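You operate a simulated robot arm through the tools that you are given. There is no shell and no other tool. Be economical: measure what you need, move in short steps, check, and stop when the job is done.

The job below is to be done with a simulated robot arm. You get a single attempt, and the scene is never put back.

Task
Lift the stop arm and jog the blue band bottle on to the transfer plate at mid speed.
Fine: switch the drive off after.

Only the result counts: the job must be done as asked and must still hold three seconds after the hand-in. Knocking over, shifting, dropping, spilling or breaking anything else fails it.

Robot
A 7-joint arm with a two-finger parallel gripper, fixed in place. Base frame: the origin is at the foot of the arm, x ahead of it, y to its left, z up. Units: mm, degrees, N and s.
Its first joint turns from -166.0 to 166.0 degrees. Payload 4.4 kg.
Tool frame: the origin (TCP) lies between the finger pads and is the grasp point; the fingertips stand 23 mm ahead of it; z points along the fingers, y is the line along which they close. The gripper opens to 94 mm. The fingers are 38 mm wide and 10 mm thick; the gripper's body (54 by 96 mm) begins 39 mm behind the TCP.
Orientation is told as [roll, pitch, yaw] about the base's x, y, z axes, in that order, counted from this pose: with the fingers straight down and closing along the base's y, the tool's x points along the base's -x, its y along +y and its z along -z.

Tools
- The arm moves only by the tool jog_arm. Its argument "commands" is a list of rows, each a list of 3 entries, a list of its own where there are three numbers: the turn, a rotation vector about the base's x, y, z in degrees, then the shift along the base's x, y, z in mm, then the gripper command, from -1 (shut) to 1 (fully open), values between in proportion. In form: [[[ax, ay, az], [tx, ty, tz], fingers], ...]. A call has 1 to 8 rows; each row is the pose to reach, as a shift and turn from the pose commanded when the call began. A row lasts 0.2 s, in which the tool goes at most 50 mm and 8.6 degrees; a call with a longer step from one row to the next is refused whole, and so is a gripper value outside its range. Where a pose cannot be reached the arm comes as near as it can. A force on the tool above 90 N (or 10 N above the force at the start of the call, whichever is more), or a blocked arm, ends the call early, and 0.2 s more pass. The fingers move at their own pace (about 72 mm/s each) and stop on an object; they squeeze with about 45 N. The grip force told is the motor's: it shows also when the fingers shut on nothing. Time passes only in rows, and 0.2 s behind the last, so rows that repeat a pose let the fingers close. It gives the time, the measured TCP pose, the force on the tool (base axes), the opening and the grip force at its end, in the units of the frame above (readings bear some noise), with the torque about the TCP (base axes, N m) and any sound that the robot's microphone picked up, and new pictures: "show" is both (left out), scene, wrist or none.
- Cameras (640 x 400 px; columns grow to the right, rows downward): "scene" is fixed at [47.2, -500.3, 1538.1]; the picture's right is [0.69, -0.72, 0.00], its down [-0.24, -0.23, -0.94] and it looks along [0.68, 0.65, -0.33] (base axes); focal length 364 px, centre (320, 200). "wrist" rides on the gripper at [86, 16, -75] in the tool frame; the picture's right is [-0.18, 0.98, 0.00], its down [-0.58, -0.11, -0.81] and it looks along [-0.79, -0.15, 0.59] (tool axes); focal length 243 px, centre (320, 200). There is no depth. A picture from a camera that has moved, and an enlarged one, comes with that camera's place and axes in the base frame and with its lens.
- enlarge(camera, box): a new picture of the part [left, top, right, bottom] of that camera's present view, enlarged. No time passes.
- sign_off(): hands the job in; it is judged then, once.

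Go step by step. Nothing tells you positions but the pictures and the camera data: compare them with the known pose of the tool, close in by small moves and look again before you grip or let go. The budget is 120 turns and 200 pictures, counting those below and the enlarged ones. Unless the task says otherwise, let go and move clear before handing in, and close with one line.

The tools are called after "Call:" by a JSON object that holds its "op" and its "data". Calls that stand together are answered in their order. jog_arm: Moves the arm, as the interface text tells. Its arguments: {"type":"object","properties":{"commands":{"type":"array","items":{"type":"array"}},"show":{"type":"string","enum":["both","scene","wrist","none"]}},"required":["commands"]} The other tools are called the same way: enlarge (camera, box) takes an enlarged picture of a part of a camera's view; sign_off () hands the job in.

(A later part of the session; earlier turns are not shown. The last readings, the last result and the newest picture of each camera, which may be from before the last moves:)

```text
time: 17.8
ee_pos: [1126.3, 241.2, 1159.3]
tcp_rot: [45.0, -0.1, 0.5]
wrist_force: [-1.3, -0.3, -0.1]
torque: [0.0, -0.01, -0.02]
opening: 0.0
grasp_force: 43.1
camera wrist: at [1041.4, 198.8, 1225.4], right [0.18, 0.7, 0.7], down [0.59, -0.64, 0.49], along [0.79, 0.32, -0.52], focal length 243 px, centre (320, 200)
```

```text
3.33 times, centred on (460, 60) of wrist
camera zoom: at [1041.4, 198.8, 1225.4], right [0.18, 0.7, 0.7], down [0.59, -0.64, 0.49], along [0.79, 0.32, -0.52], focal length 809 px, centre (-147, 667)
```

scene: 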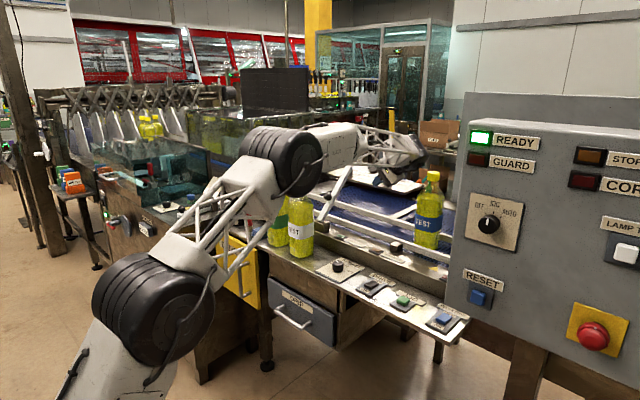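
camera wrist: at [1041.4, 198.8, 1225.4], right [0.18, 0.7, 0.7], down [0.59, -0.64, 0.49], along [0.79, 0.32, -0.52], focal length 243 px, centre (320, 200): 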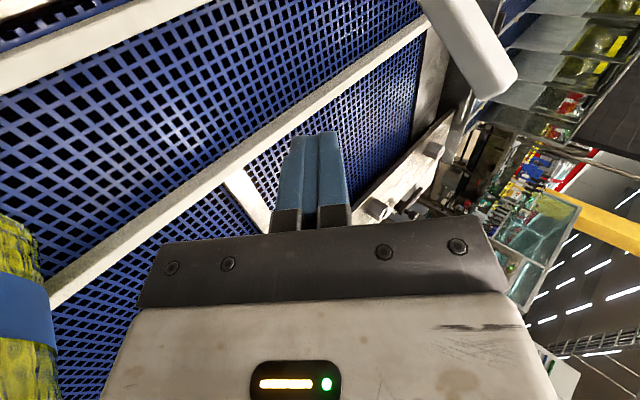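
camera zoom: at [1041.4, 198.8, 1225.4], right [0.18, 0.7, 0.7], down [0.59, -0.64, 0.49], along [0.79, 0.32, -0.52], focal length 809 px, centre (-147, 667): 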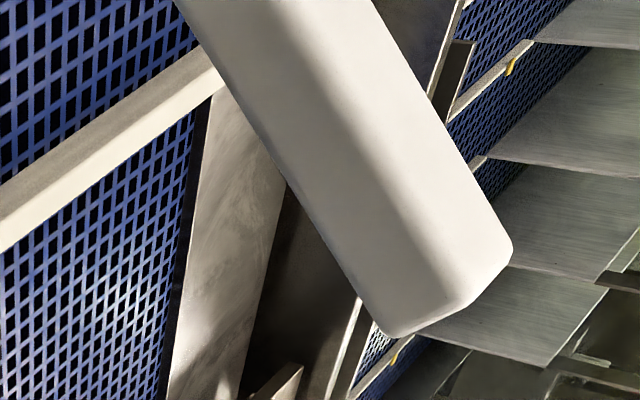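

The bar end is at about (1159, 399, 1175), so the bar is at 50°. I'll roll the tool to 60° and slide the closed fingers in under the bar from the −y side.

Call:
{"op": "jog_arm", "data": {"commands": [[[4, 0, 0], [10, 40, -15], -1], [[8, 0, 0], [13, 75, -35], -1], [[12, 0, 0], [13, 105, -60], -1], [[15, 0, 0], [13, 130, -80], -1], [[15, 0, 0], [13, 145, -84], -1], [[15, 0, 0], [13, 145, -84], -1]], "show": "both"}}

Call:
{"op": "enlarge", "data": {"camera": "scene", "box": [220, 110, 440, 250]}}

```text
time: 19.2
ee_pos: [1138.1, 387.6, 1076.7]
tcp_rot: [60.0, -0.2, 0.4]
wrist_force: [0.0, -0.1, 0.7]
torque: [-0.02, 0.03, 0.01]
opening: 0.1
grasp_force: 43.0
camera wrist: at [1054.0, 330.4, 1128.3], right [0.18, 0.49, 0.85], down [0.59, -0.75, 0.31], along [0.79, 0.44, -0.42], focal length 243 px, centre (320, 200)
```

scene: 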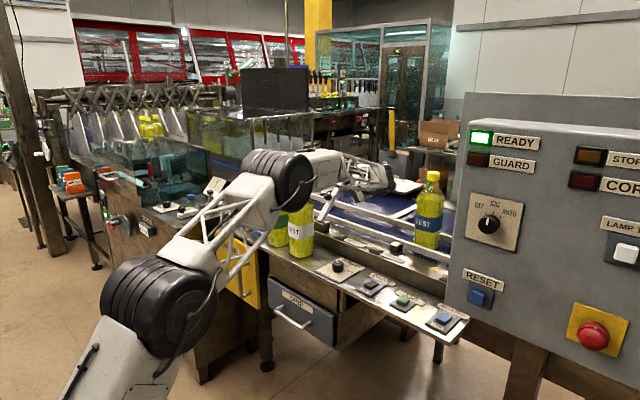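
wrist: 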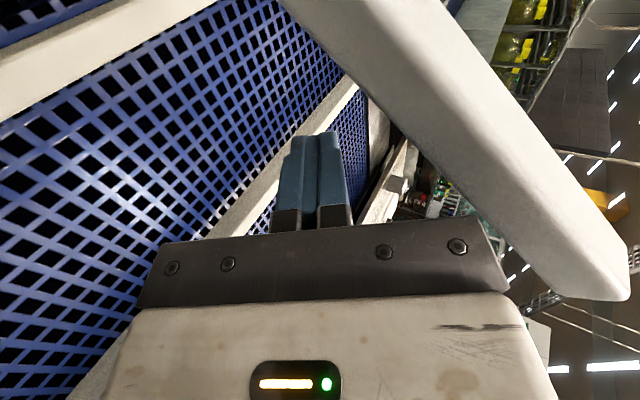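

```text
2.86 times, centred on (330, 180) of scene
camera zoom: at [47.2, -500.3, 1538.1], right [0.69, -0.72, 0.0], down [-0.24, -0.23, -0.94], along [0.68, 0.65, -0.33], focal length 1041 px, centre (291, 257)
```

zoom: 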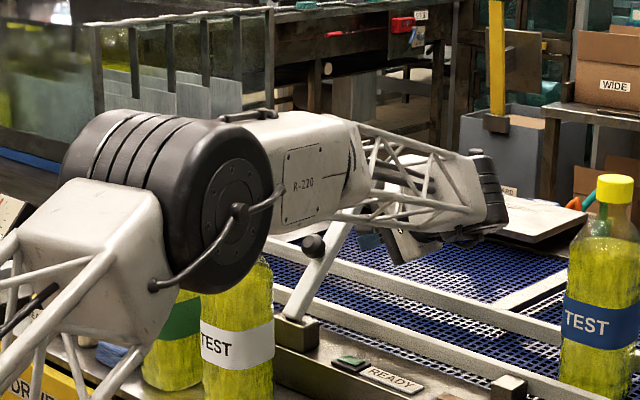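

The fingers are under the bar. I'll push it toward −x, rising a little as I go.

Call:
{"op": "jog_arm", "data": {"commands": [[[0, 0, 0], [-12, 0, 6], -1], [[0, 0, 0], [-25, 0, 14], -1], [[0, 0, 0], [-38, 0, 22], -1], [[0, 0, 0], [-50, 0, 28], -1], [[0, 0, 0], [-60, 0, 30], -1], [[0, 0, 0], [-60, 0, 30], -1]], "show": "both"}}

Call:
{"op": "enlarge", "data": {"camera": "scene", "box": [220, 110, 440, 250]}}

```text
time: 20.6
ee_pos: [1082.1, 388.5, 1105.1]
tcp_rot: [60.1, -0.3, 0.3]
wrist_force: [0.5, 0.2, 0.1]
torque: [-0.01, 0.0, 0.02]
opening: 0.0
grasp_force: 42.5
camera wrist: at [996.3, 330.2, 1157.7], right [0.18, 0.49, 0.85], down [0.59, -0.75, 0.31], along [0.79, 0.44, -0.42], focal length 243 px, centre (320, 200)
```

scene: 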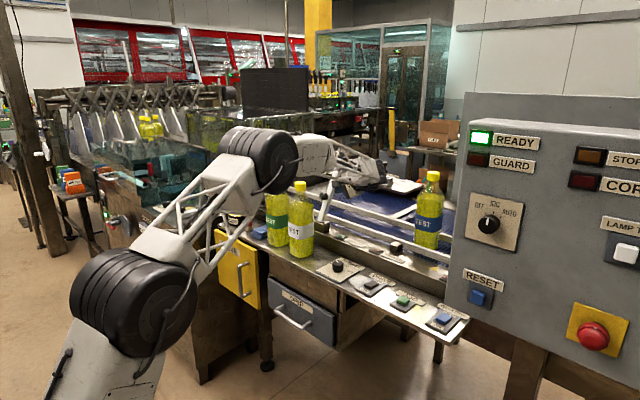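
wrist: 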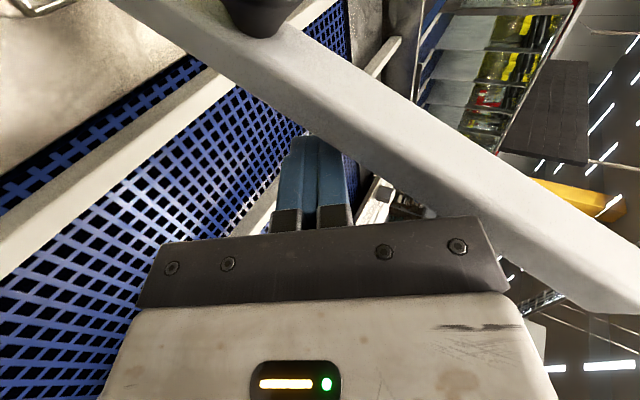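

```text
2.86 times, centred on (330, 180) of scene
camera zoom: at [47.2, -500.3, 1538.1], right [0.69, -0.72, 0.0], down [-0.24, -0.23, -0.94], along [0.68, 0.65, -0.33], focal length 1041 px, centre (291, 257)
```

zoom: 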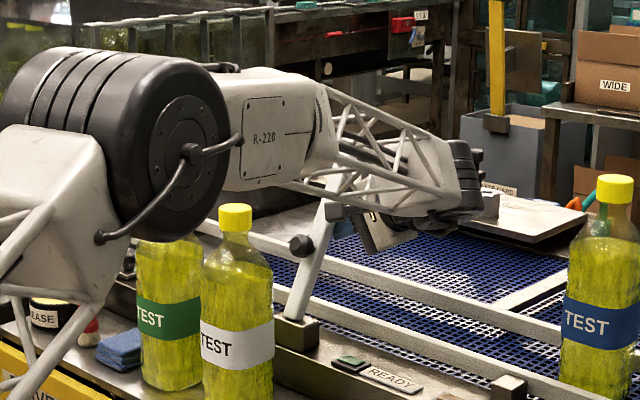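

Good; the bar is moving freely. I'll keep pushing toward upright.

Call:
{"op": "jog_arm", "data": {"commands": [[[0, 0, 0], [-10, 0, 2], -1], [[0, 0, 0], [-20, 0, 4], -1], [[0, 0, 0], [-30, 0, 5], -1], [[0, 0, 0], [-38, 0, 5], -1], [[0, 0, 0], [-38, 0, 5], -1]], "show": "both"}}

Call:
{"op": "enlarge", "data": {"camera": "scene", "box": [220, 110, 440, 250]}}

```text
time: 21.8
ee_pos: [1043.9, 385.5, 1108.8]
tcp_rot: [60.0, -0.3, 0.5]
wrist_force: [-0.2, 0.3, 0.0]
torque: [0.02, 0.03, -0.01]
opening: 0.0
grasp_force: 42.4
camera wrist: at [958.3, 328.7, 1162.0], right [0.18, 0.49, 0.85], down [0.59, -0.75, 0.31], along [0.79, 0.44, -0.42], focal length 243 px, centre (320, 200)
```

scene: 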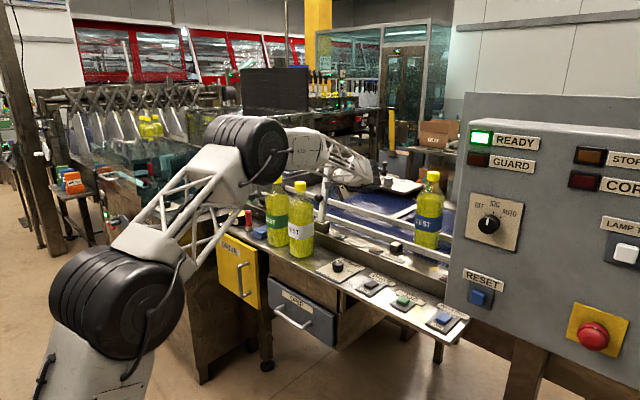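
wrist: 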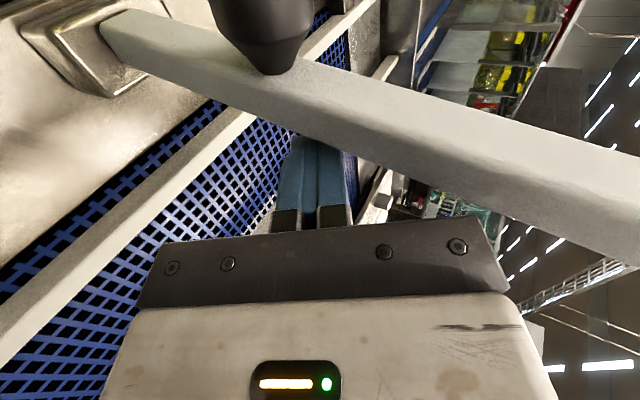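

```text
2.86 times, centred on (330, 180) of scene
camera zoom: at [47.2, -500.3, 1538.1], right [0.69, -0.72, 0.0], down [-0.24, -0.23, -0.94], along [0.68, 0.65, -0.33], focal length 1041 px, centre (291, 257)
```

zoom: 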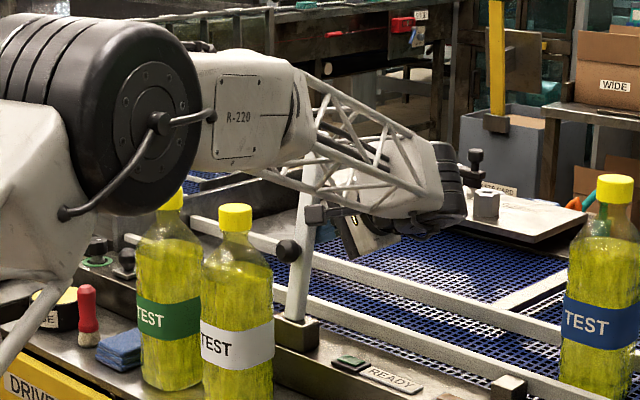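

About 79° now. A final push of around 18 mm should bring it near upright.

Call:
{"op": "jog_arm", "data": {"commands": [[[0, 0, 0], [-9, 0, 2], -1], [[0, 0, 0], [-18, 0, 4], -1], [[0, 0, 0], [-18, 0, 4], -1]], "show": "scene"}}

Call:
{"op": "enlarge", "data": {"camera": "scene", "box": [220, 110, 440, 250]}}

```text
time: 22.2
ee_pos: [1040.6, 384.6, 1109.6]
tcp_rot: [60.1, -0.4, -0.2]
wrist_force: [67.7, 20.5, -8.4]
torque: [-0.27, 0.72, -0.62]
opening: 0.1
grasp_force: 42.3
stopped in row 1: the force on the tool passed its limit at 123 N (the readings are from after the stop); the commanded pose is now the measured one
```

scene: 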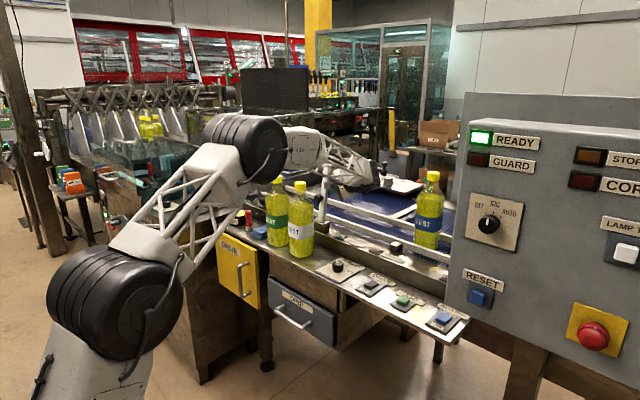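

```text
2.86 times, centred on (330, 180) of scene
camera zoom: at [47.2, -500.3, 1538.1], right [0.69, -0.72, 0.0], down [-0.24, -0.23, -0.94], along [0.68, 0.65, -0.33], focal length 1041 px, centre (291, 257)
```

zoom: 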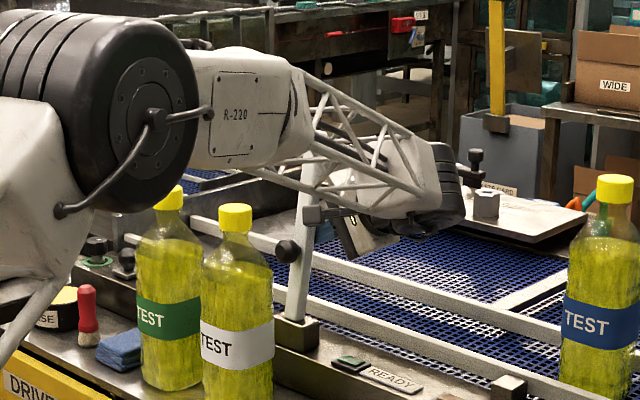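

The bar hit its end stop at about 80° and clears the lane. I'll back away and bring the tool upright again.

Call:
{"op": "jog_arm", "data": {"commands": [[[0, 0, 0], [25, -5, 0], -1], [[0, 0, 0], [30, -45, 5], -1], [[-8, 0, 0], [20, -85, 25], -1], [[-16, 0, 0], [0, -110, 60], -1], [[-24, 0, 0], [-25, -120, 95], -1], [[-32, 0, 0], [-60, -125, 120], -1], [[-40, 0, 0], [-100, -130, 135], -1], [[-48, 0, 0], [-140, -135, 145], -1]], "show": "scene"}}

Call:
{"op": "jog_arm", "data": {"commands": [[[-4, 0, 0], [-5, 0, 0], -1], [[-8, 0, 0], [-10, -3, 0], -1], [[-12, 0, 0], [-15, -5, 0], -1], [[-12, 0, 0], [-15, -5, 0], -1]], "show": "both"}}

```text
time: 24.0
ee_pos: [897.8, 247.7, 1256.4]
tcp_rot: [11.8, -0.1, 0.3]
wrist_force: [0.0, -0.2, -0.8]
torque: [-0.02, -0.01, -0.03]
opening: 0.0
grasp_force: 42.0
```

scene: 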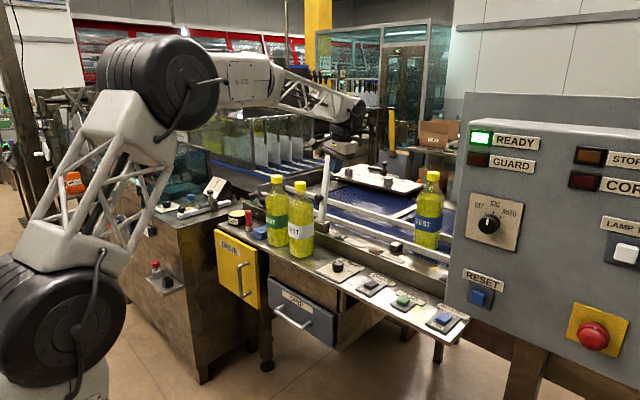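

```text
time: 25.0
ee_pos: [884.1, 243.0, 1257.6]
tcp_rot: [-0.1, -0.1, 0.4]
wrist_force: [-0.3, -0.3, 0.0]
torque: [0.0, -0.02, 0.04]
opening: 0.0
grasp_force: 42.7
camera wrist: at [798.7, 259.9, 1332.5], right [0.18, 0.98, 0.0], down [0.58, -0.1, 0.81], along [0.8, -0.14, -0.59], focal length 243 px, centre (320, 200)
```

scene: 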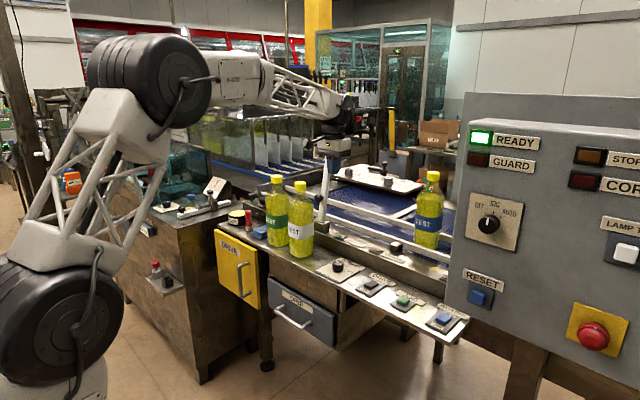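
wrist: 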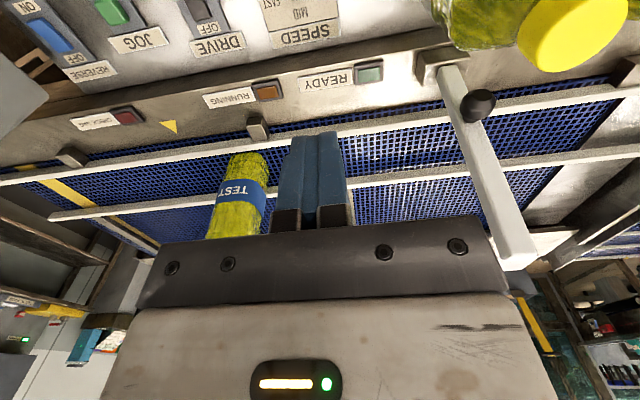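

The stop arm is standing upright. Next is the speed knob, at about (873, 208, 925); I'll move over it with the gripper open and yaw pre-turned by +30°.

Call:
{"op": "jog_arm", "data": {"commands": [[[0, 0, 6], [-5, -10, -40], 0.5], [[0, 0, 12], [-10, -20, -80], 0.5], [[0, 0, 18], [-12, -30, -120], 0.5], [[0, 0, 24], [-12, -36, -160], 0.5], [[0, 0, 30], [-12, -36, -200], 0.5], [[0, 0, 30], [-12, -36, -220], 0.5], [[0, 0, 30], [-12, -36, -220], 0.5]], "show": "both"}}

Call:
{"op": "enlarge", "data": {"camera": "scene", "box": [280, 200, 400, 290]}}

```text
time: 26.6
ee_pos: [871.7, 205.8, 1035.8]
tcp_rot: [0.0, -0.2, 30.5]
wrist_force: [-0.1, 0.6, 0.6]
torque: [0.01, 0.02, 0.0]
opening: 70.3
grasp_force: 0.1
camera wrist: at [789.9, 176.5, 1112.4], right [-0.34, 0.94, 0.0], down [0.55, 0.2, 0.81], along [0.76, 0.27, -0.59], focal length 243 px, centre (320, 200)
```

scene: 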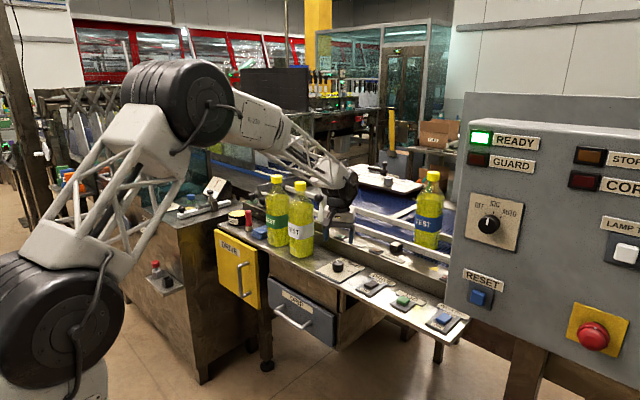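
wrist: 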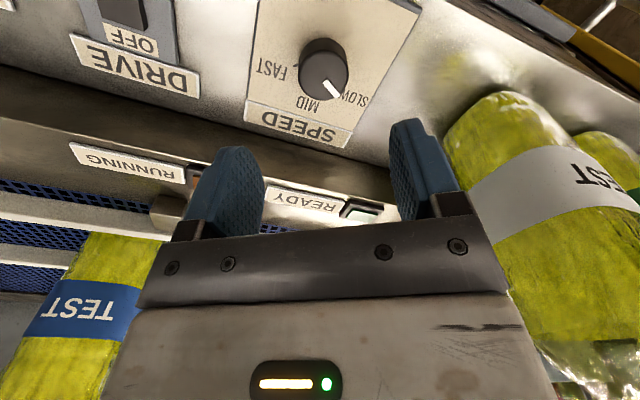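

```text
4.44 times, centred on (340, 245) of scene
camera zoom: at [47.2, -500.3, 1538.1], right [0.69, -0.72, 0.0], down [-0.24, -0.23, -0.94], along [0.68, 0.65, -0.33], focal length 1619 px, centre (231, 0)
```

zoom: 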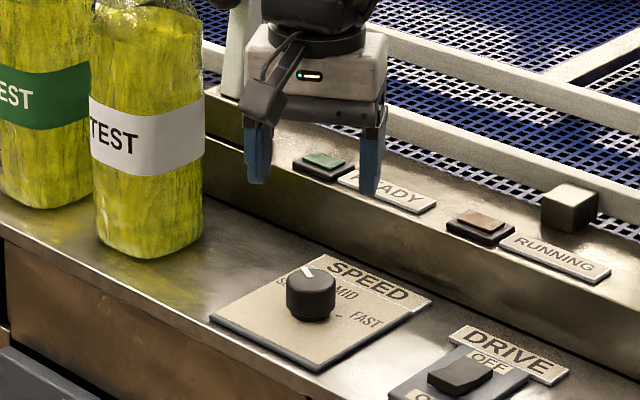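

The knob triangulates to (884, 217), top at 923. I'll line up and drop partway.

Call:
{"op": "jog_arm", "data": {"commands": [[[0, 0, 0], [10, 8, -20], 0.5], [[0, 0, 0], [10, 8, -50], 0.5], [[0, 0, 0], [10, 8, -75], 0.5], [[0, 0, 0], [10, 8, -75], 0.5]], "show": "both"}}

Call:
{"op": "enlarge", "data": {"camera": "scene", "box": [280, 210, 400, 290]}}

```text
time: 27.6
ee_pos: [882.5, 216.2, 961.6]
tcp_rot: [0.0, -0.2, 30.4]
wrist_force: [-0.6, -0.9, -1.2]
torque: [0.01, 0.02, -0.01]
opening: 70.5
grasp_force: 0.0
camera wrist: at [801.2, 187.0, 1037.0], right [-0.34, 0.94, 0.0], down [0.55, 0.2, 0.81], along [0.76, 0.27, -0.59], focal length 243 px, centre (320, 200)
```

scene: 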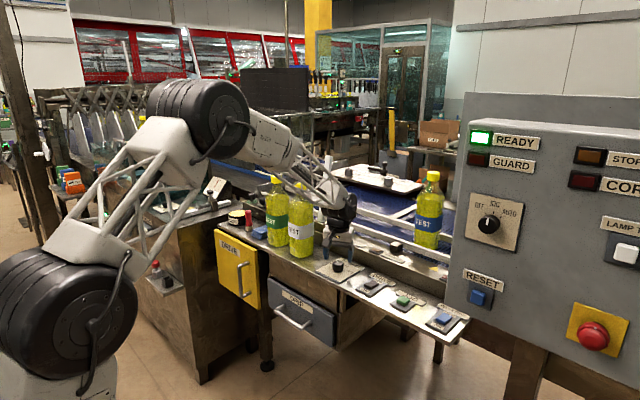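
wrist: 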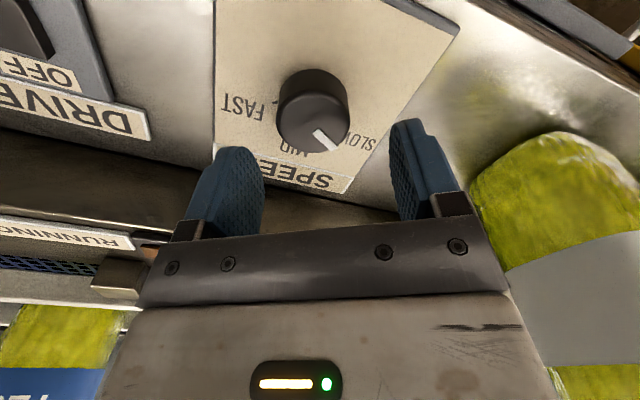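

```text
5.00 times, centred on (340, 250) of scene
camera zoom: at [47.2, -500.3, 1538.1], right [0.69, -0.72, 0.0], down [-0.24, -0.23, -0.94], along [0.68, 0.65, -0.33], focal length 1821 px, centre (220, -50)
```

zoom: 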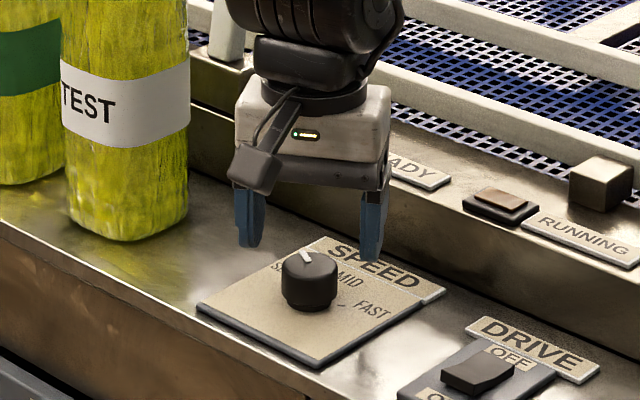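

Well centred. Descending to grip height and closing.

Call:
{"op": "jog_arm", "data": {"commands": [[[0, 0, 0], [0, -1, -20], 0.5], [[0, 0, 0], [0, -1, -38], 0.5], [[0, 0, 0], [0, -1, -38], 0.0], [[0, 0, 0], [0, -1, -38], -1], [[0, 0, 0], [0, -1, -38], -1]], "show": "wrist"}}

```text
time: 28.8
ee_pos: [884.0, 215.4, 927.8]
tcp_rot: [-0.1, -0.4, 30.3]
wrist_force: [12.2, -8.5, 68.4]
torque: [-0.37, 1.95, 0.34]
opening: 37.4
grasp_force: 44.8
camera wrist: at [801.1, 185.5, 1003.6], right [-0.34, 0.94, 0.0], down [0.55, 0.2, 0.81], along [0.76, 0.27, -0.58], focal length 243 px, centre (320, 200)
```

wrist: 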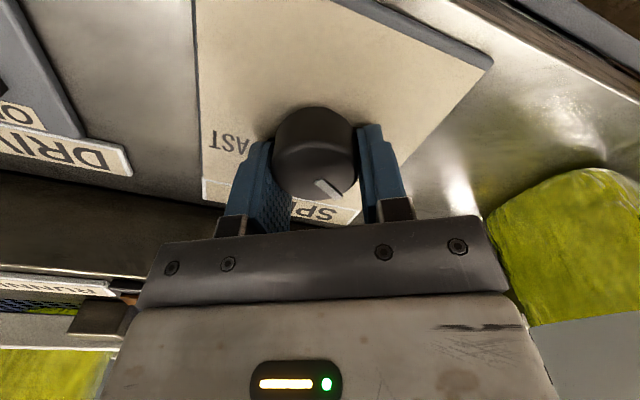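

Gripped at 37 mm, but the tips are pressing on the label plate. I'll ease up 9 mm and then turn the knob −60°.

Call:
{"op": "jog_arm", "data": {"commands": [[[0, 0, 0], [0, 0, 5], -1], [[0, 0, 0], [0, 0, 9], -1], [[0, 0, -8], [0, 0, 9], -1], [[0, 0, -16], [0, 0, 9], -1], [[0, 0, -24], [0, 0, 9], -1], [[0, 0, -32], [0, 0, 9], -1], [[0, 0, -32], [0, 0, 9], -1]], "show": "wrist"}}

```text
time: 30.0
ee_pos: [881.2, 211.3, 928.8]
tcp_rot: [-0.1, 0.2, 6.5]
wrist_force: [2.0, -23.0, 0.7]
torque: [-0.08, -0.68, 0.11]
opening: 37.5
grasp_force: 45.4
stopped in row 6: the force on the tool passed its limit at 92 N (the readings are from after the stop); the commanded pose is now the measured one
camera wrist: at [793.8, 217.1, 1004.6], right [0.07, 1.0, 0.0], down [0.59, -0.04, 0.8], along [0.8, -0.06, -0.59], focal length 243 px, centre (320, 200)
```

wrist: 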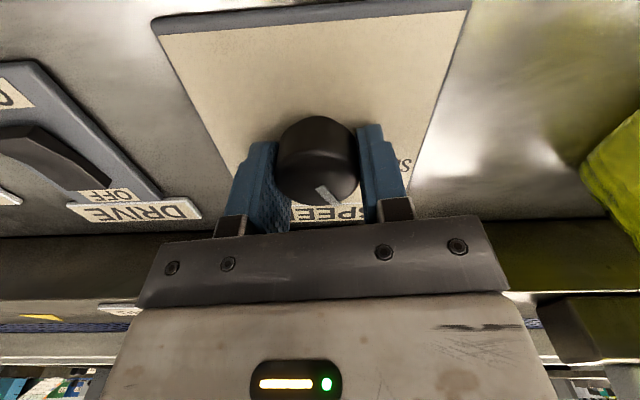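

The knob turned about 24° before a side load tripped the limit. I'll relax the grip to re-centre, raise slightly and regrip.

Call:
{"op": "jog_arm", "data": {"commands": [[[0, 0, 0], [0, 0, 0], 0.0], [[0, 0, 0], [1, 3, 3], 0.0], [[0, 0, 0], [1, 3, 3], 0.0]], "show": "both"}}

Call:
{"op": "enlarge", "data": {"camera": "wrist", "box": [220, 90, 420, 230]}}

Call:
{"op": "enlarge", "data": {"camera": "scene", "box": [300, 220, 380, 290]}}

```text
time: 30.8
ee_pos: [880.2, 214.8, 930.5]
tcp_rot: [-0.1, 0.2, 6.6]
wrist_force: [0.6, 0.0, 0.0]
torque: [0.0, -0.01, -0.03]
opening: 46.9
grasp_force: 0.1
camera wrist: at [794.2, 221.4, 1007.5], right [0.07, 1.0, 0.0], down [0.59, -0.04, 0.8], along [0.8, -0.06, -0.59], focal length 243 px, centre (320, 200)
```

scene: 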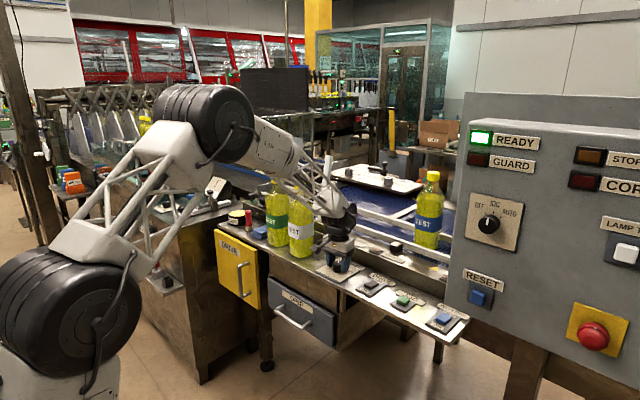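
wrist: 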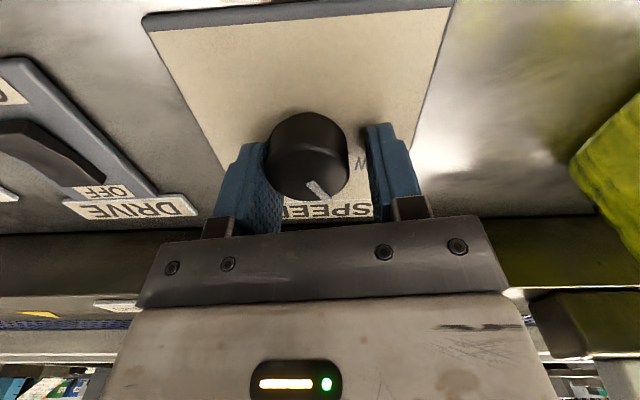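

```text
2.86 times, centred on (320, 160) of wrist
camera zoom: at [794.2, 221.4, 1007.5], right [0.07, 1.0, 0.0], down [0.59, -0.04, 0.8], along [0.8, -0.06, -0.59], focal length 693 px, centre (320, 314)
```

zoom: 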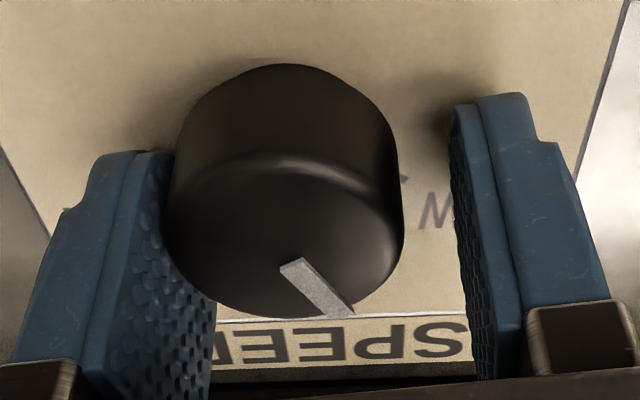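

```text
5.71 times, centred on (340, 255) of scene
camera zoom: at [47.2, -500.3, 1538.1], right [0.69, -0.72, 0.0], down [-0.24, -0.23, -0.94], along [0.68, 0.65, -0.33], focal length 2081 px, centre (206, -114)
```

zoom: 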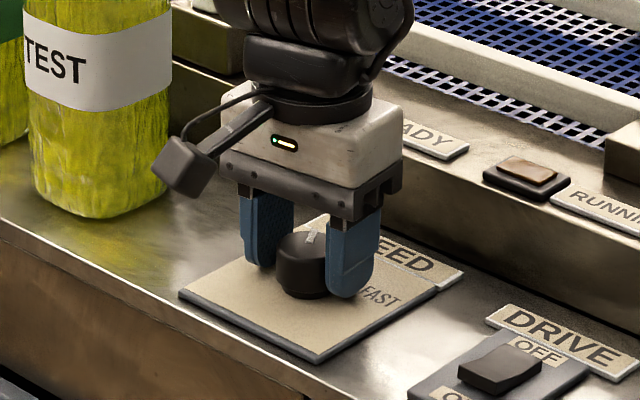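

The pointer is now about 30° short of MID, and the knob axis is really at about (877, 210). I'll centre on that, regrip and turn the remaining 30°.

Call:
{"op": "jog_arm", "data": {"commands": [[[0, 0, 0], [-5, -4, 0], 0.0], [[0, 0, 0], [-5, -4, 0], -1], [[0, 0, 0], [-5, -4, 0], -1], [[0, 0, -7], [-5, -4, 0], -1], [[0, 0, -14], [-5, -4, 0], -1], [[0, 0, -22], [-5, -4, 0], -1], [[0, 0, -30], [-5, -4, 0], -1], [[0, 0, -30], [-5, -4, 0], -1]], "show": "wrist"}}

Call:
{"op": "enlarge", "data": {"camera": "wrist", "box": [220, 90, 420, 230]}}

```text
time: 32.6
ee_pos: [876.5, 208.5, 933.0]
tcp_rot: [-0.2, 0.3, -23.4]
wrist_force: [5.2, -60.3, 0.7]
torque: [-0.35, -0.3, 0.15]
opening: 37.5
grasp_force: 44.8
camera wrist: at [804.7, 258.5, 1008.0], right [0.56, 0.83, 0.0], down [0.49, -0.33, 0.8], along [0.66, -0.45, -0.59], focal length 243 px, centre (320, 200)
```

wrist: 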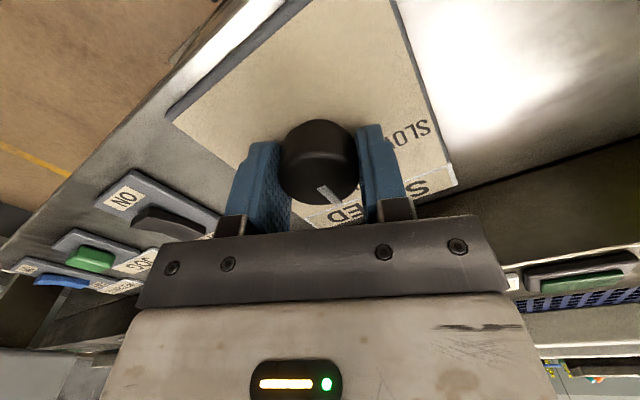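

```text
2.86 times, centred on (320, 160) of wrist
camera zoom: at [804.7, 258.5, 1008.0], right [0.56, 0.83, 0.0], down [0.49, -0.33, 0.8], along [0.66, -0.45, -0.59], focal length 693 px, centre (320, 314)
```

zoom: 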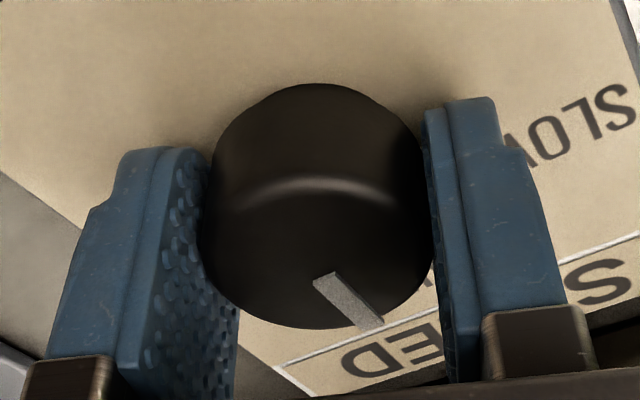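

The pointer now lies along +x, toward MID. I'll release, rise and verify.

Call:
{"op": "jog_arm", "data": {"commands": [[[0, 0, 0], [0, 0, 0], 0.2], [[0, 0, 0], [0, 0, 0], 0.4], [[0, 0, 0], [0, 0, 30], 0.4], [[0, 0, 0], [0, 0, 70], 0.4], [[0, 0, 8], [0, 0, 100], 0], [[0, 0, 16], [-10, -20, 110], -1], [[0, 0, 23], [-20, -40, 110], -1], [[0, 0, 23], [-20, -40, 110], -1]], "show": "both"}}

Call:
{"op": "enlarge", "data": {"camera": "scene", "box": [300, 230, 400, 300]}}

Call:
{"op": "enlarge", "data": {"camera": "wrist", "box": [250, 0, 450, 130]}}

```text
time: 34.4
ee_pos: [855.3, 171.3, 1043.5]
tcp_rot: [-0.1, 0.2, -0.3]
wrist_force: [0.3, -0.3, -0.2]
torque: [-0.02, 0.05, 0.02]
opening: 0.0
grasp_force: 42.8
camera wrist: at [769.3, 188.4, 1120.0], right [0.19, 0.98, 0.0], down [0.58, -0.11, 0.8], along [0.79, -0.15, -0.59], focal length 243 px, centre (320, 200)
```

scene: 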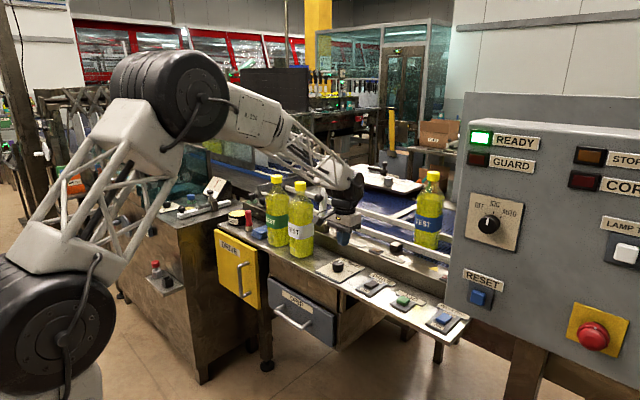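
wrist: 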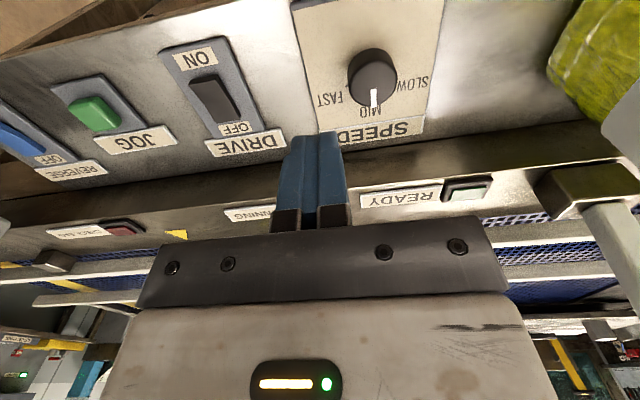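

```text
5.71 times, centred on (350, 265) of scene
camera zoom: at [47.2, -500.3, 1538.1], right [0.69, -0.72, 0.0], down [-0.24, -0.23, -0.94], along [0.68, 0.65, -0.33], focal length 2081 px, centre (149, -171)
```

zoom: 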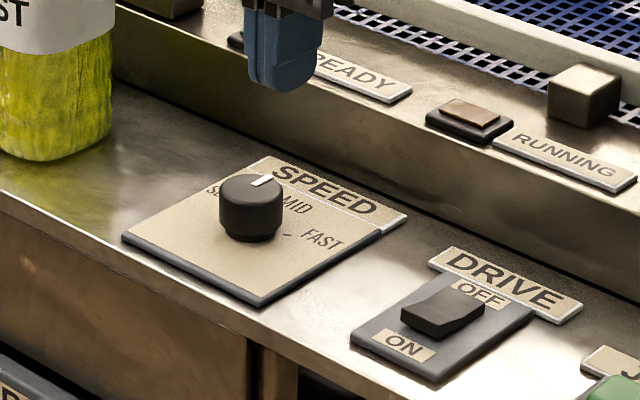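

```text
3.08 times, centred on (350, 65) of wrist
camera zoom: at [769.3, 188.4, 1120.0], right [0.19, 0.98, 0.0], down [0.58, -0.11, 0.8], along [0.79, -0.15, -0.59], focal length 746 px, centre (228, 615)
```

zoom: 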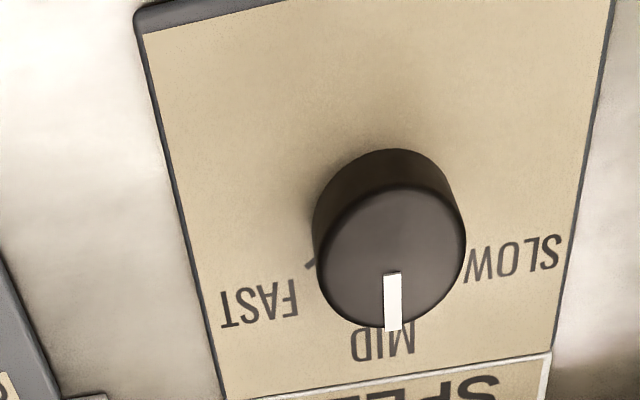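

The speed is at MID. Now the DRIVE rocker, centred at about (874, 66, 911) with its ON end nearer the robot. I'll hover over the ON end.

Call:
{"op": "jog_arm", "data": {"commands": [[[0, 0, 0], [0, -40, 0], -1], [[0, 0, 0], [2, -80, -20], -1], [[0, 0, 0], [2, -103, -50], -1], [[0, 0, 0], [2, -103, -75], -1], [[0, 0, 0], [2, -103, -75], -1]], "show": "both"}}

Call:
{"op": "enlarge", "data": {"camera": "scene", "box": [310, 220, 450, 320]}}

Call:
{"op": "enlarge", "data": {"camera": "wrist", "box": [200, 50, 440, 200]}}

```text
time: 35.6
ee_pos: [854.3, 66.5, 966.7]
tcp_rot: [-0.1, 0.2, -0.3]
wrist_force: [-0.1, 0.4, 0.3]
torque: [-0.01, -0.01, 0.0]
opening: 0.1
grasp_force: 42.4
camera wrist: at [769.8, 82.9, 1042.7], right [0.19, 0.98, 0.0], down [0.58, -0.11, 0.8], along [0.79, -0.16, -0.59], focal length 243 px, centre (320, 200)
```

scene: 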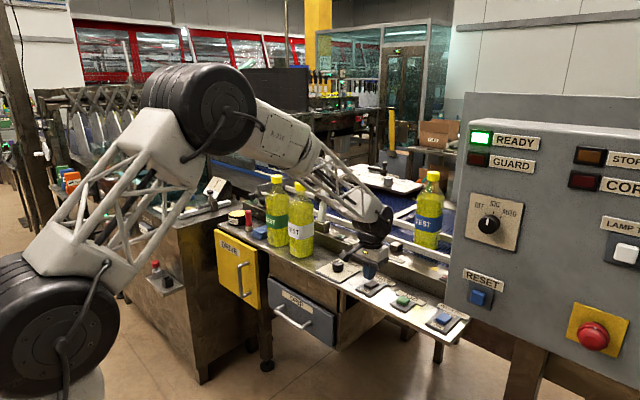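
wrist: 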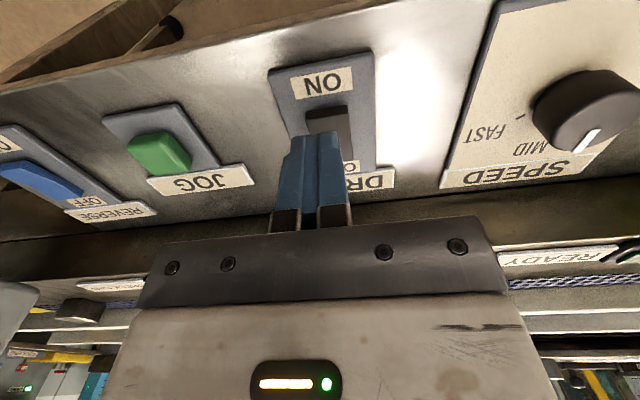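

```text
4.00 times, centred on (380, 270) of scene
camera zoom: at [47.2, -500.3, 1538.1], right [0.69, -0.72, 0.0], down [-0.24, -0.23, -0.94], along [0.68, 0.65, -0.33], focal length 1457 px, centre (80, -80)
```

zoom: 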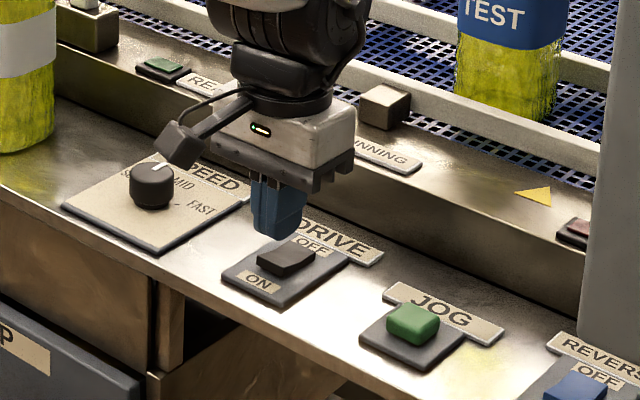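

```text
2.67 times, centred on (320, 125) of wrist
camera zoom: at [769.8, 82.9, 1042.7], right [0.19, 0.98, 0.0], down [0.58, -0.11, 0.8], along [0.79, -0.16, -0.59], focal length 647 px, centre (320, 400)
```

zoom: 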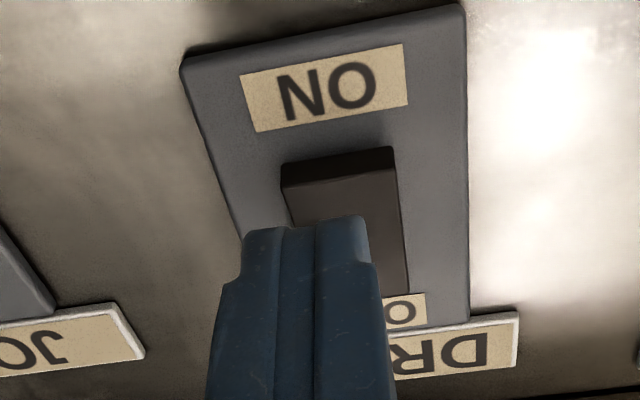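

The rocker spans x≈856–900 at y≈70. I'll press near its ON end in small steps.

Call:
{"op": "jog_arm", "data": {"commands": [[[0, 0, 0], [5, 3, -15], -1], [[0, 0, 0], [5, 3, -25], -1], [[0, 0, 0], [5, 3, -30], -1], [[0, 0, 0], [5, 3, -34], -1], [[0, 0, 0], [5, 3, -38], -1]], "show": "both"}}

Call:
{"op": "enlarge", "data": {"camera": "scene", "box": [310, 220, 450, 320]}}

```text
time: 36.8
ee_pos: [864.9, 69.5, 938.4]
tcp_rot: [0.0, -0.3, -0.4]
wrist_force: [0.8, 0.1, 7.3]
torque: [0.03, -0.12, 0.06]
opening: 0.0
grasp_force: 42.2
stopped in row 5: the force on the tool passed its limit at 98 N (the readings are from after the stop); the commanded pose is now the measured one
camera wrist: at [779.3, 86.7, 1014.1], right [0.19, 0.98, 0.0], down [0.58, -0.11, 0.81], along [0.8, -0.15, -0.59], focal length 243 px, centre (320, 200)
```

scene: 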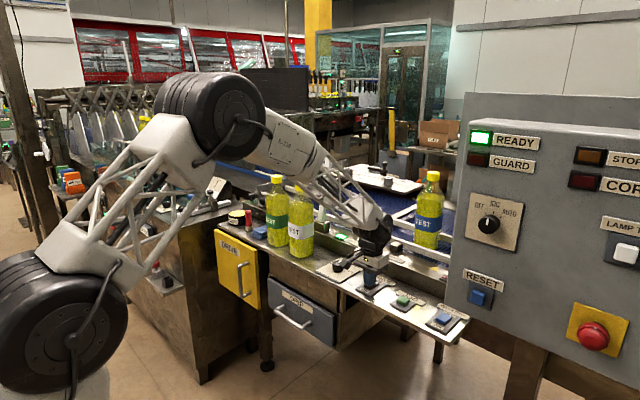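
wrist: 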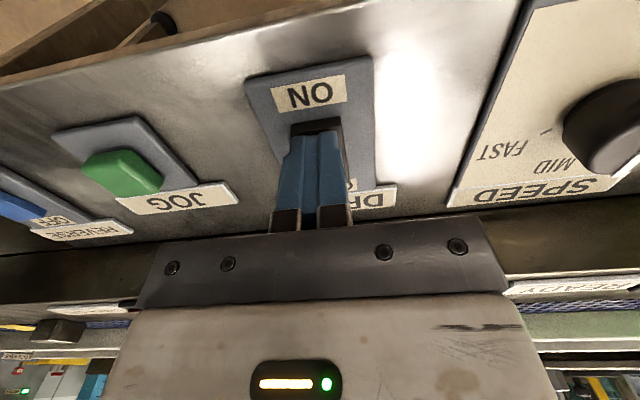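

```text
4.00 times, centred on (380, 270) of scene
camera zoom: at [47.2, -500.3, 1538.1], right [0.69, -0.72, 0.0], down [-0.24, -0.23, -0.94], along [0.68, 0.65, -0.33], focal length 1457 px, centre (80, -80)
```

zoom: 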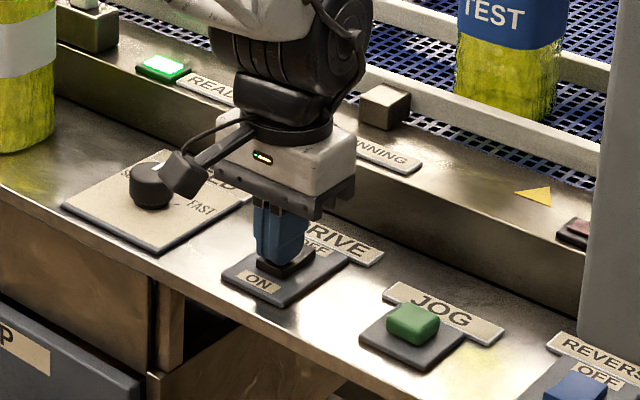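

The deck READY lamp has lit, so the drive is on. I'll lift off and move over the JOG button at about (866, −49, 914).

Call:
{"op": "jog_arm", "data": {"commands": [[[0, 0, 0], [0, 0, 25], -1], [[0, 0, 0], [0, -40, 30], -1], [[0, 0, 0], [0, -80, 30], -1], [[0, 0, 0], [0, -118, 28], -1], [[0, 0, 0], [0, -118, 28], -1]], "show": "both"}}

Call:
{"op": "enlarge", "data": {"camera": "wrist", "box": [140, 40, 500, 220]}}

Call:
{"op": "enlarge", "data": {"camera": "scene", "box": [320, 220, 480, 340]}}

```text
time: 38.0
ee_pos: [865.0, -50.5, 964.0]
tcp_rot: [-0.1, -0.3, -0.4]
wrist_force: [-0.5, 0.6, 0.7]
torque: [-0.01, 0.0, 0.03]
opening: 0.1
grasp_force: 42.3
camera wrist: at [779.3, -33.2, 1040.2], right [0.19, 0.98, 0.0], down [0.58, -0.11, 0.81], along [0.79, -0.16, -0.59], focal length 243 px, centre (320, 200)
```

scene: 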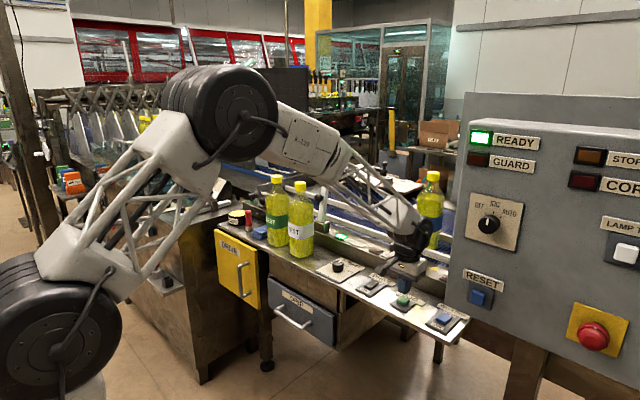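
wrist: 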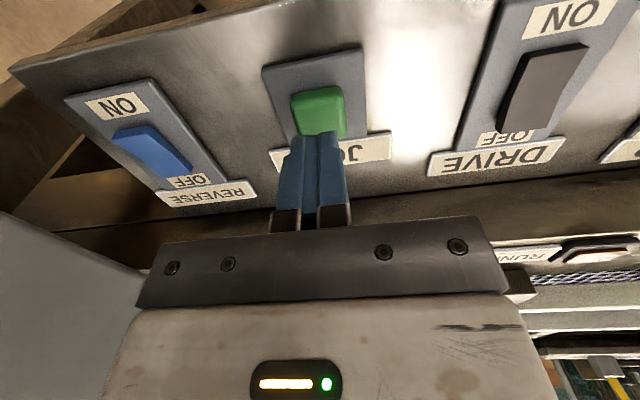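

```text
1.78 times, centred on (320, 130) of wrist
camera zoom: at [779.3, -33.2, 1040.2], right [0.19, 0.98, 0.0], down [0.58, -0.11, 0.81], along [0.79, -0.16, -0.59], focal length 431 px, centre (320, 324)
```

zoom: 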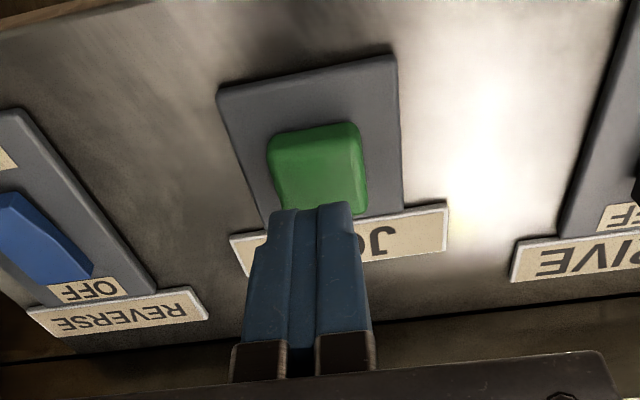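

```text
3.33 times, centred on (400, 280) of scene
camera zoom: at [47.2, -500.3, 1538.1], right [0.69, -0.72, 0.0], down [-0.24, -0.23, -0.94], along [0.68, 0.65, -0.33], focal length 1214 px, centre (53, -67)
```

zoom: 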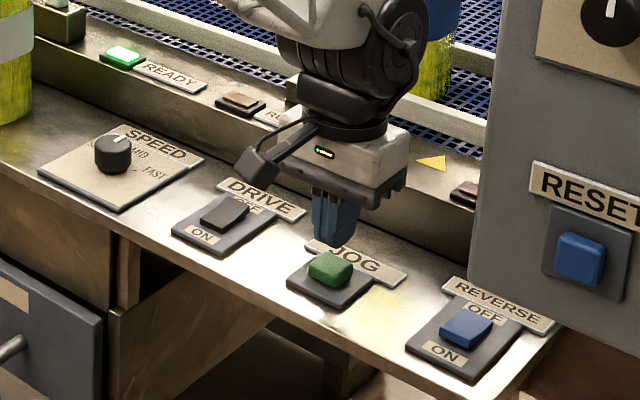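

The REVERSE rocker is at OFF and DRIVE has visibly flipped to ON. Pressing JOG gently now, watching for motion.

Call:
{"op": "jog_arm", "data": {"commands": [[[0, 0, 0], [-3, -2, -15], -1], [[0, 0, 0], [-3, -2, -26], -1], [[0, 0, 0], [-3, -2, -30], -1], [[0, 0, 0], [-3, -2, -32], -1]], "show": "both"}}

```text
time: 39.0
ee_pos: [862.0, -49.5, 936.4]
tcp_rot: [-0.1, -0.5, -0.4]
wrist_force: [-7.5, -3.2, 25.1]
torque: [-0.09, 0.27, 0.03]
opening: 0.0
grasp_force: 42.3
heard: click
camera wrist: at [775.8, -33.2, 1011.7], right [0.19, 0.98, 0.0], down [0.57, -0.11, 0.81], along [0.8, -0.16, -0.59], focal length 243 px, centre (320, 200)
```

scene: 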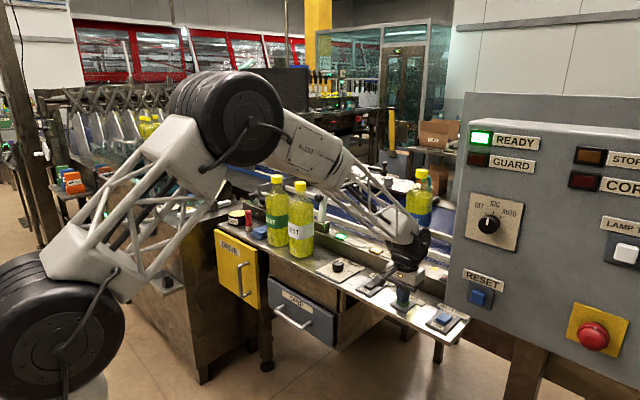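
wrist: 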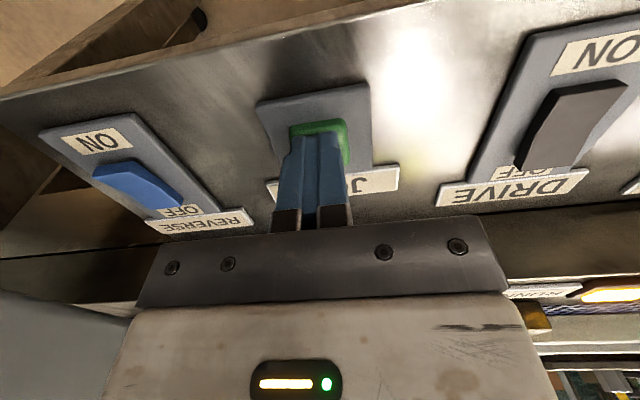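

The belt is running and the bottle is moving the right way. I'll keep holding and watch.

Call:
{"op": "jog_arm", "data": {"commands": [[[0, 0, 0], [0, 0, 0], -1], [[0, 0, 0], [0, 0, 0], -1], [[0, 0, 0], [0, 0, 0], -1], [[0, 0, 0], [0, 0, 0], -1]], "show": "scene"}}

```text
time: 40.0
ee_pos: [862.7, -50.1, 935.2]
tcp_rot: [0.0, -0.4, -0.4]
wrist_force: [3.6, -6.2, 41.4]
torque: [-0.15, 0.11, -0.03]
opening: 0.0
grasp_force: 42.1
```

scene: 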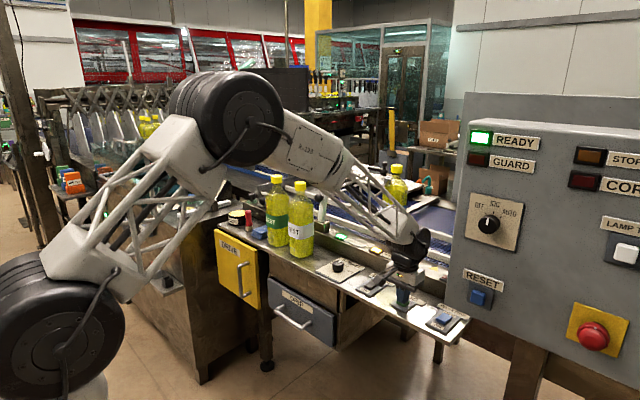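

The bottle moves at about 92 mm/s and is now at y≈166. The plate spans roughly y 700–860, so it has about 6 s more to run; I'll keep holding.

Call:
{"op": "jog_arm", "data": {"commands": [[[0, 0, 0], [0, 0, 0], -1], [[0, 0, 0], [0, 0, 0], -1], [[0, 0, 0], [0, 0, 0], -1], [[0, 0, 0], [0, 0, 0], -1], [[0, 0, 0], [0, 0, 0], -1], [[0, 0, 0], [0, 0, 0], -1]], "show": "scene"}}

Call:
{"op": "enlarge", "data": {"camera": "scene", "box": [260, 120, 420, 240]}}

```text
time: 41.4
ee_pos: [860.6, -49.6, 934.6]
tcp_rot: [-0.1, -0.4, -0.4]
wrist_force: [12.7, -5.2, 56.1]
torque: [-0.08, -0.14, 0.04]
opening: 0.0
grasp_force: 42.5
```

scene: 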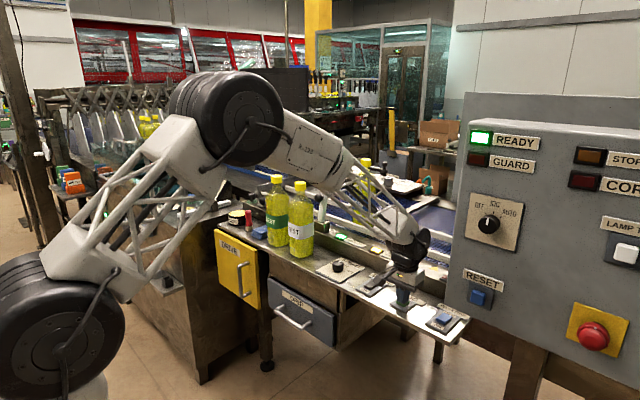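

```text
3.33 times, centred on (340, 180) of scene
camera zoom: at [47.2, -500.3, 1538.1], right [0.69, -0.72, 0.0], down [-0.24, -0.23, -0.94], along [0.68, 0.65, -0.33], focal length 1214 px, centre (253, 267)
```

zoom: 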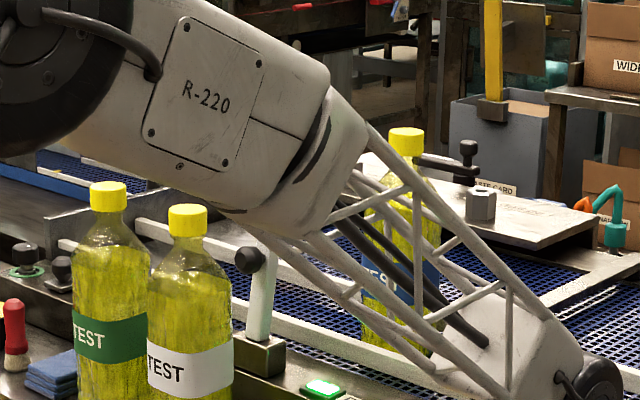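

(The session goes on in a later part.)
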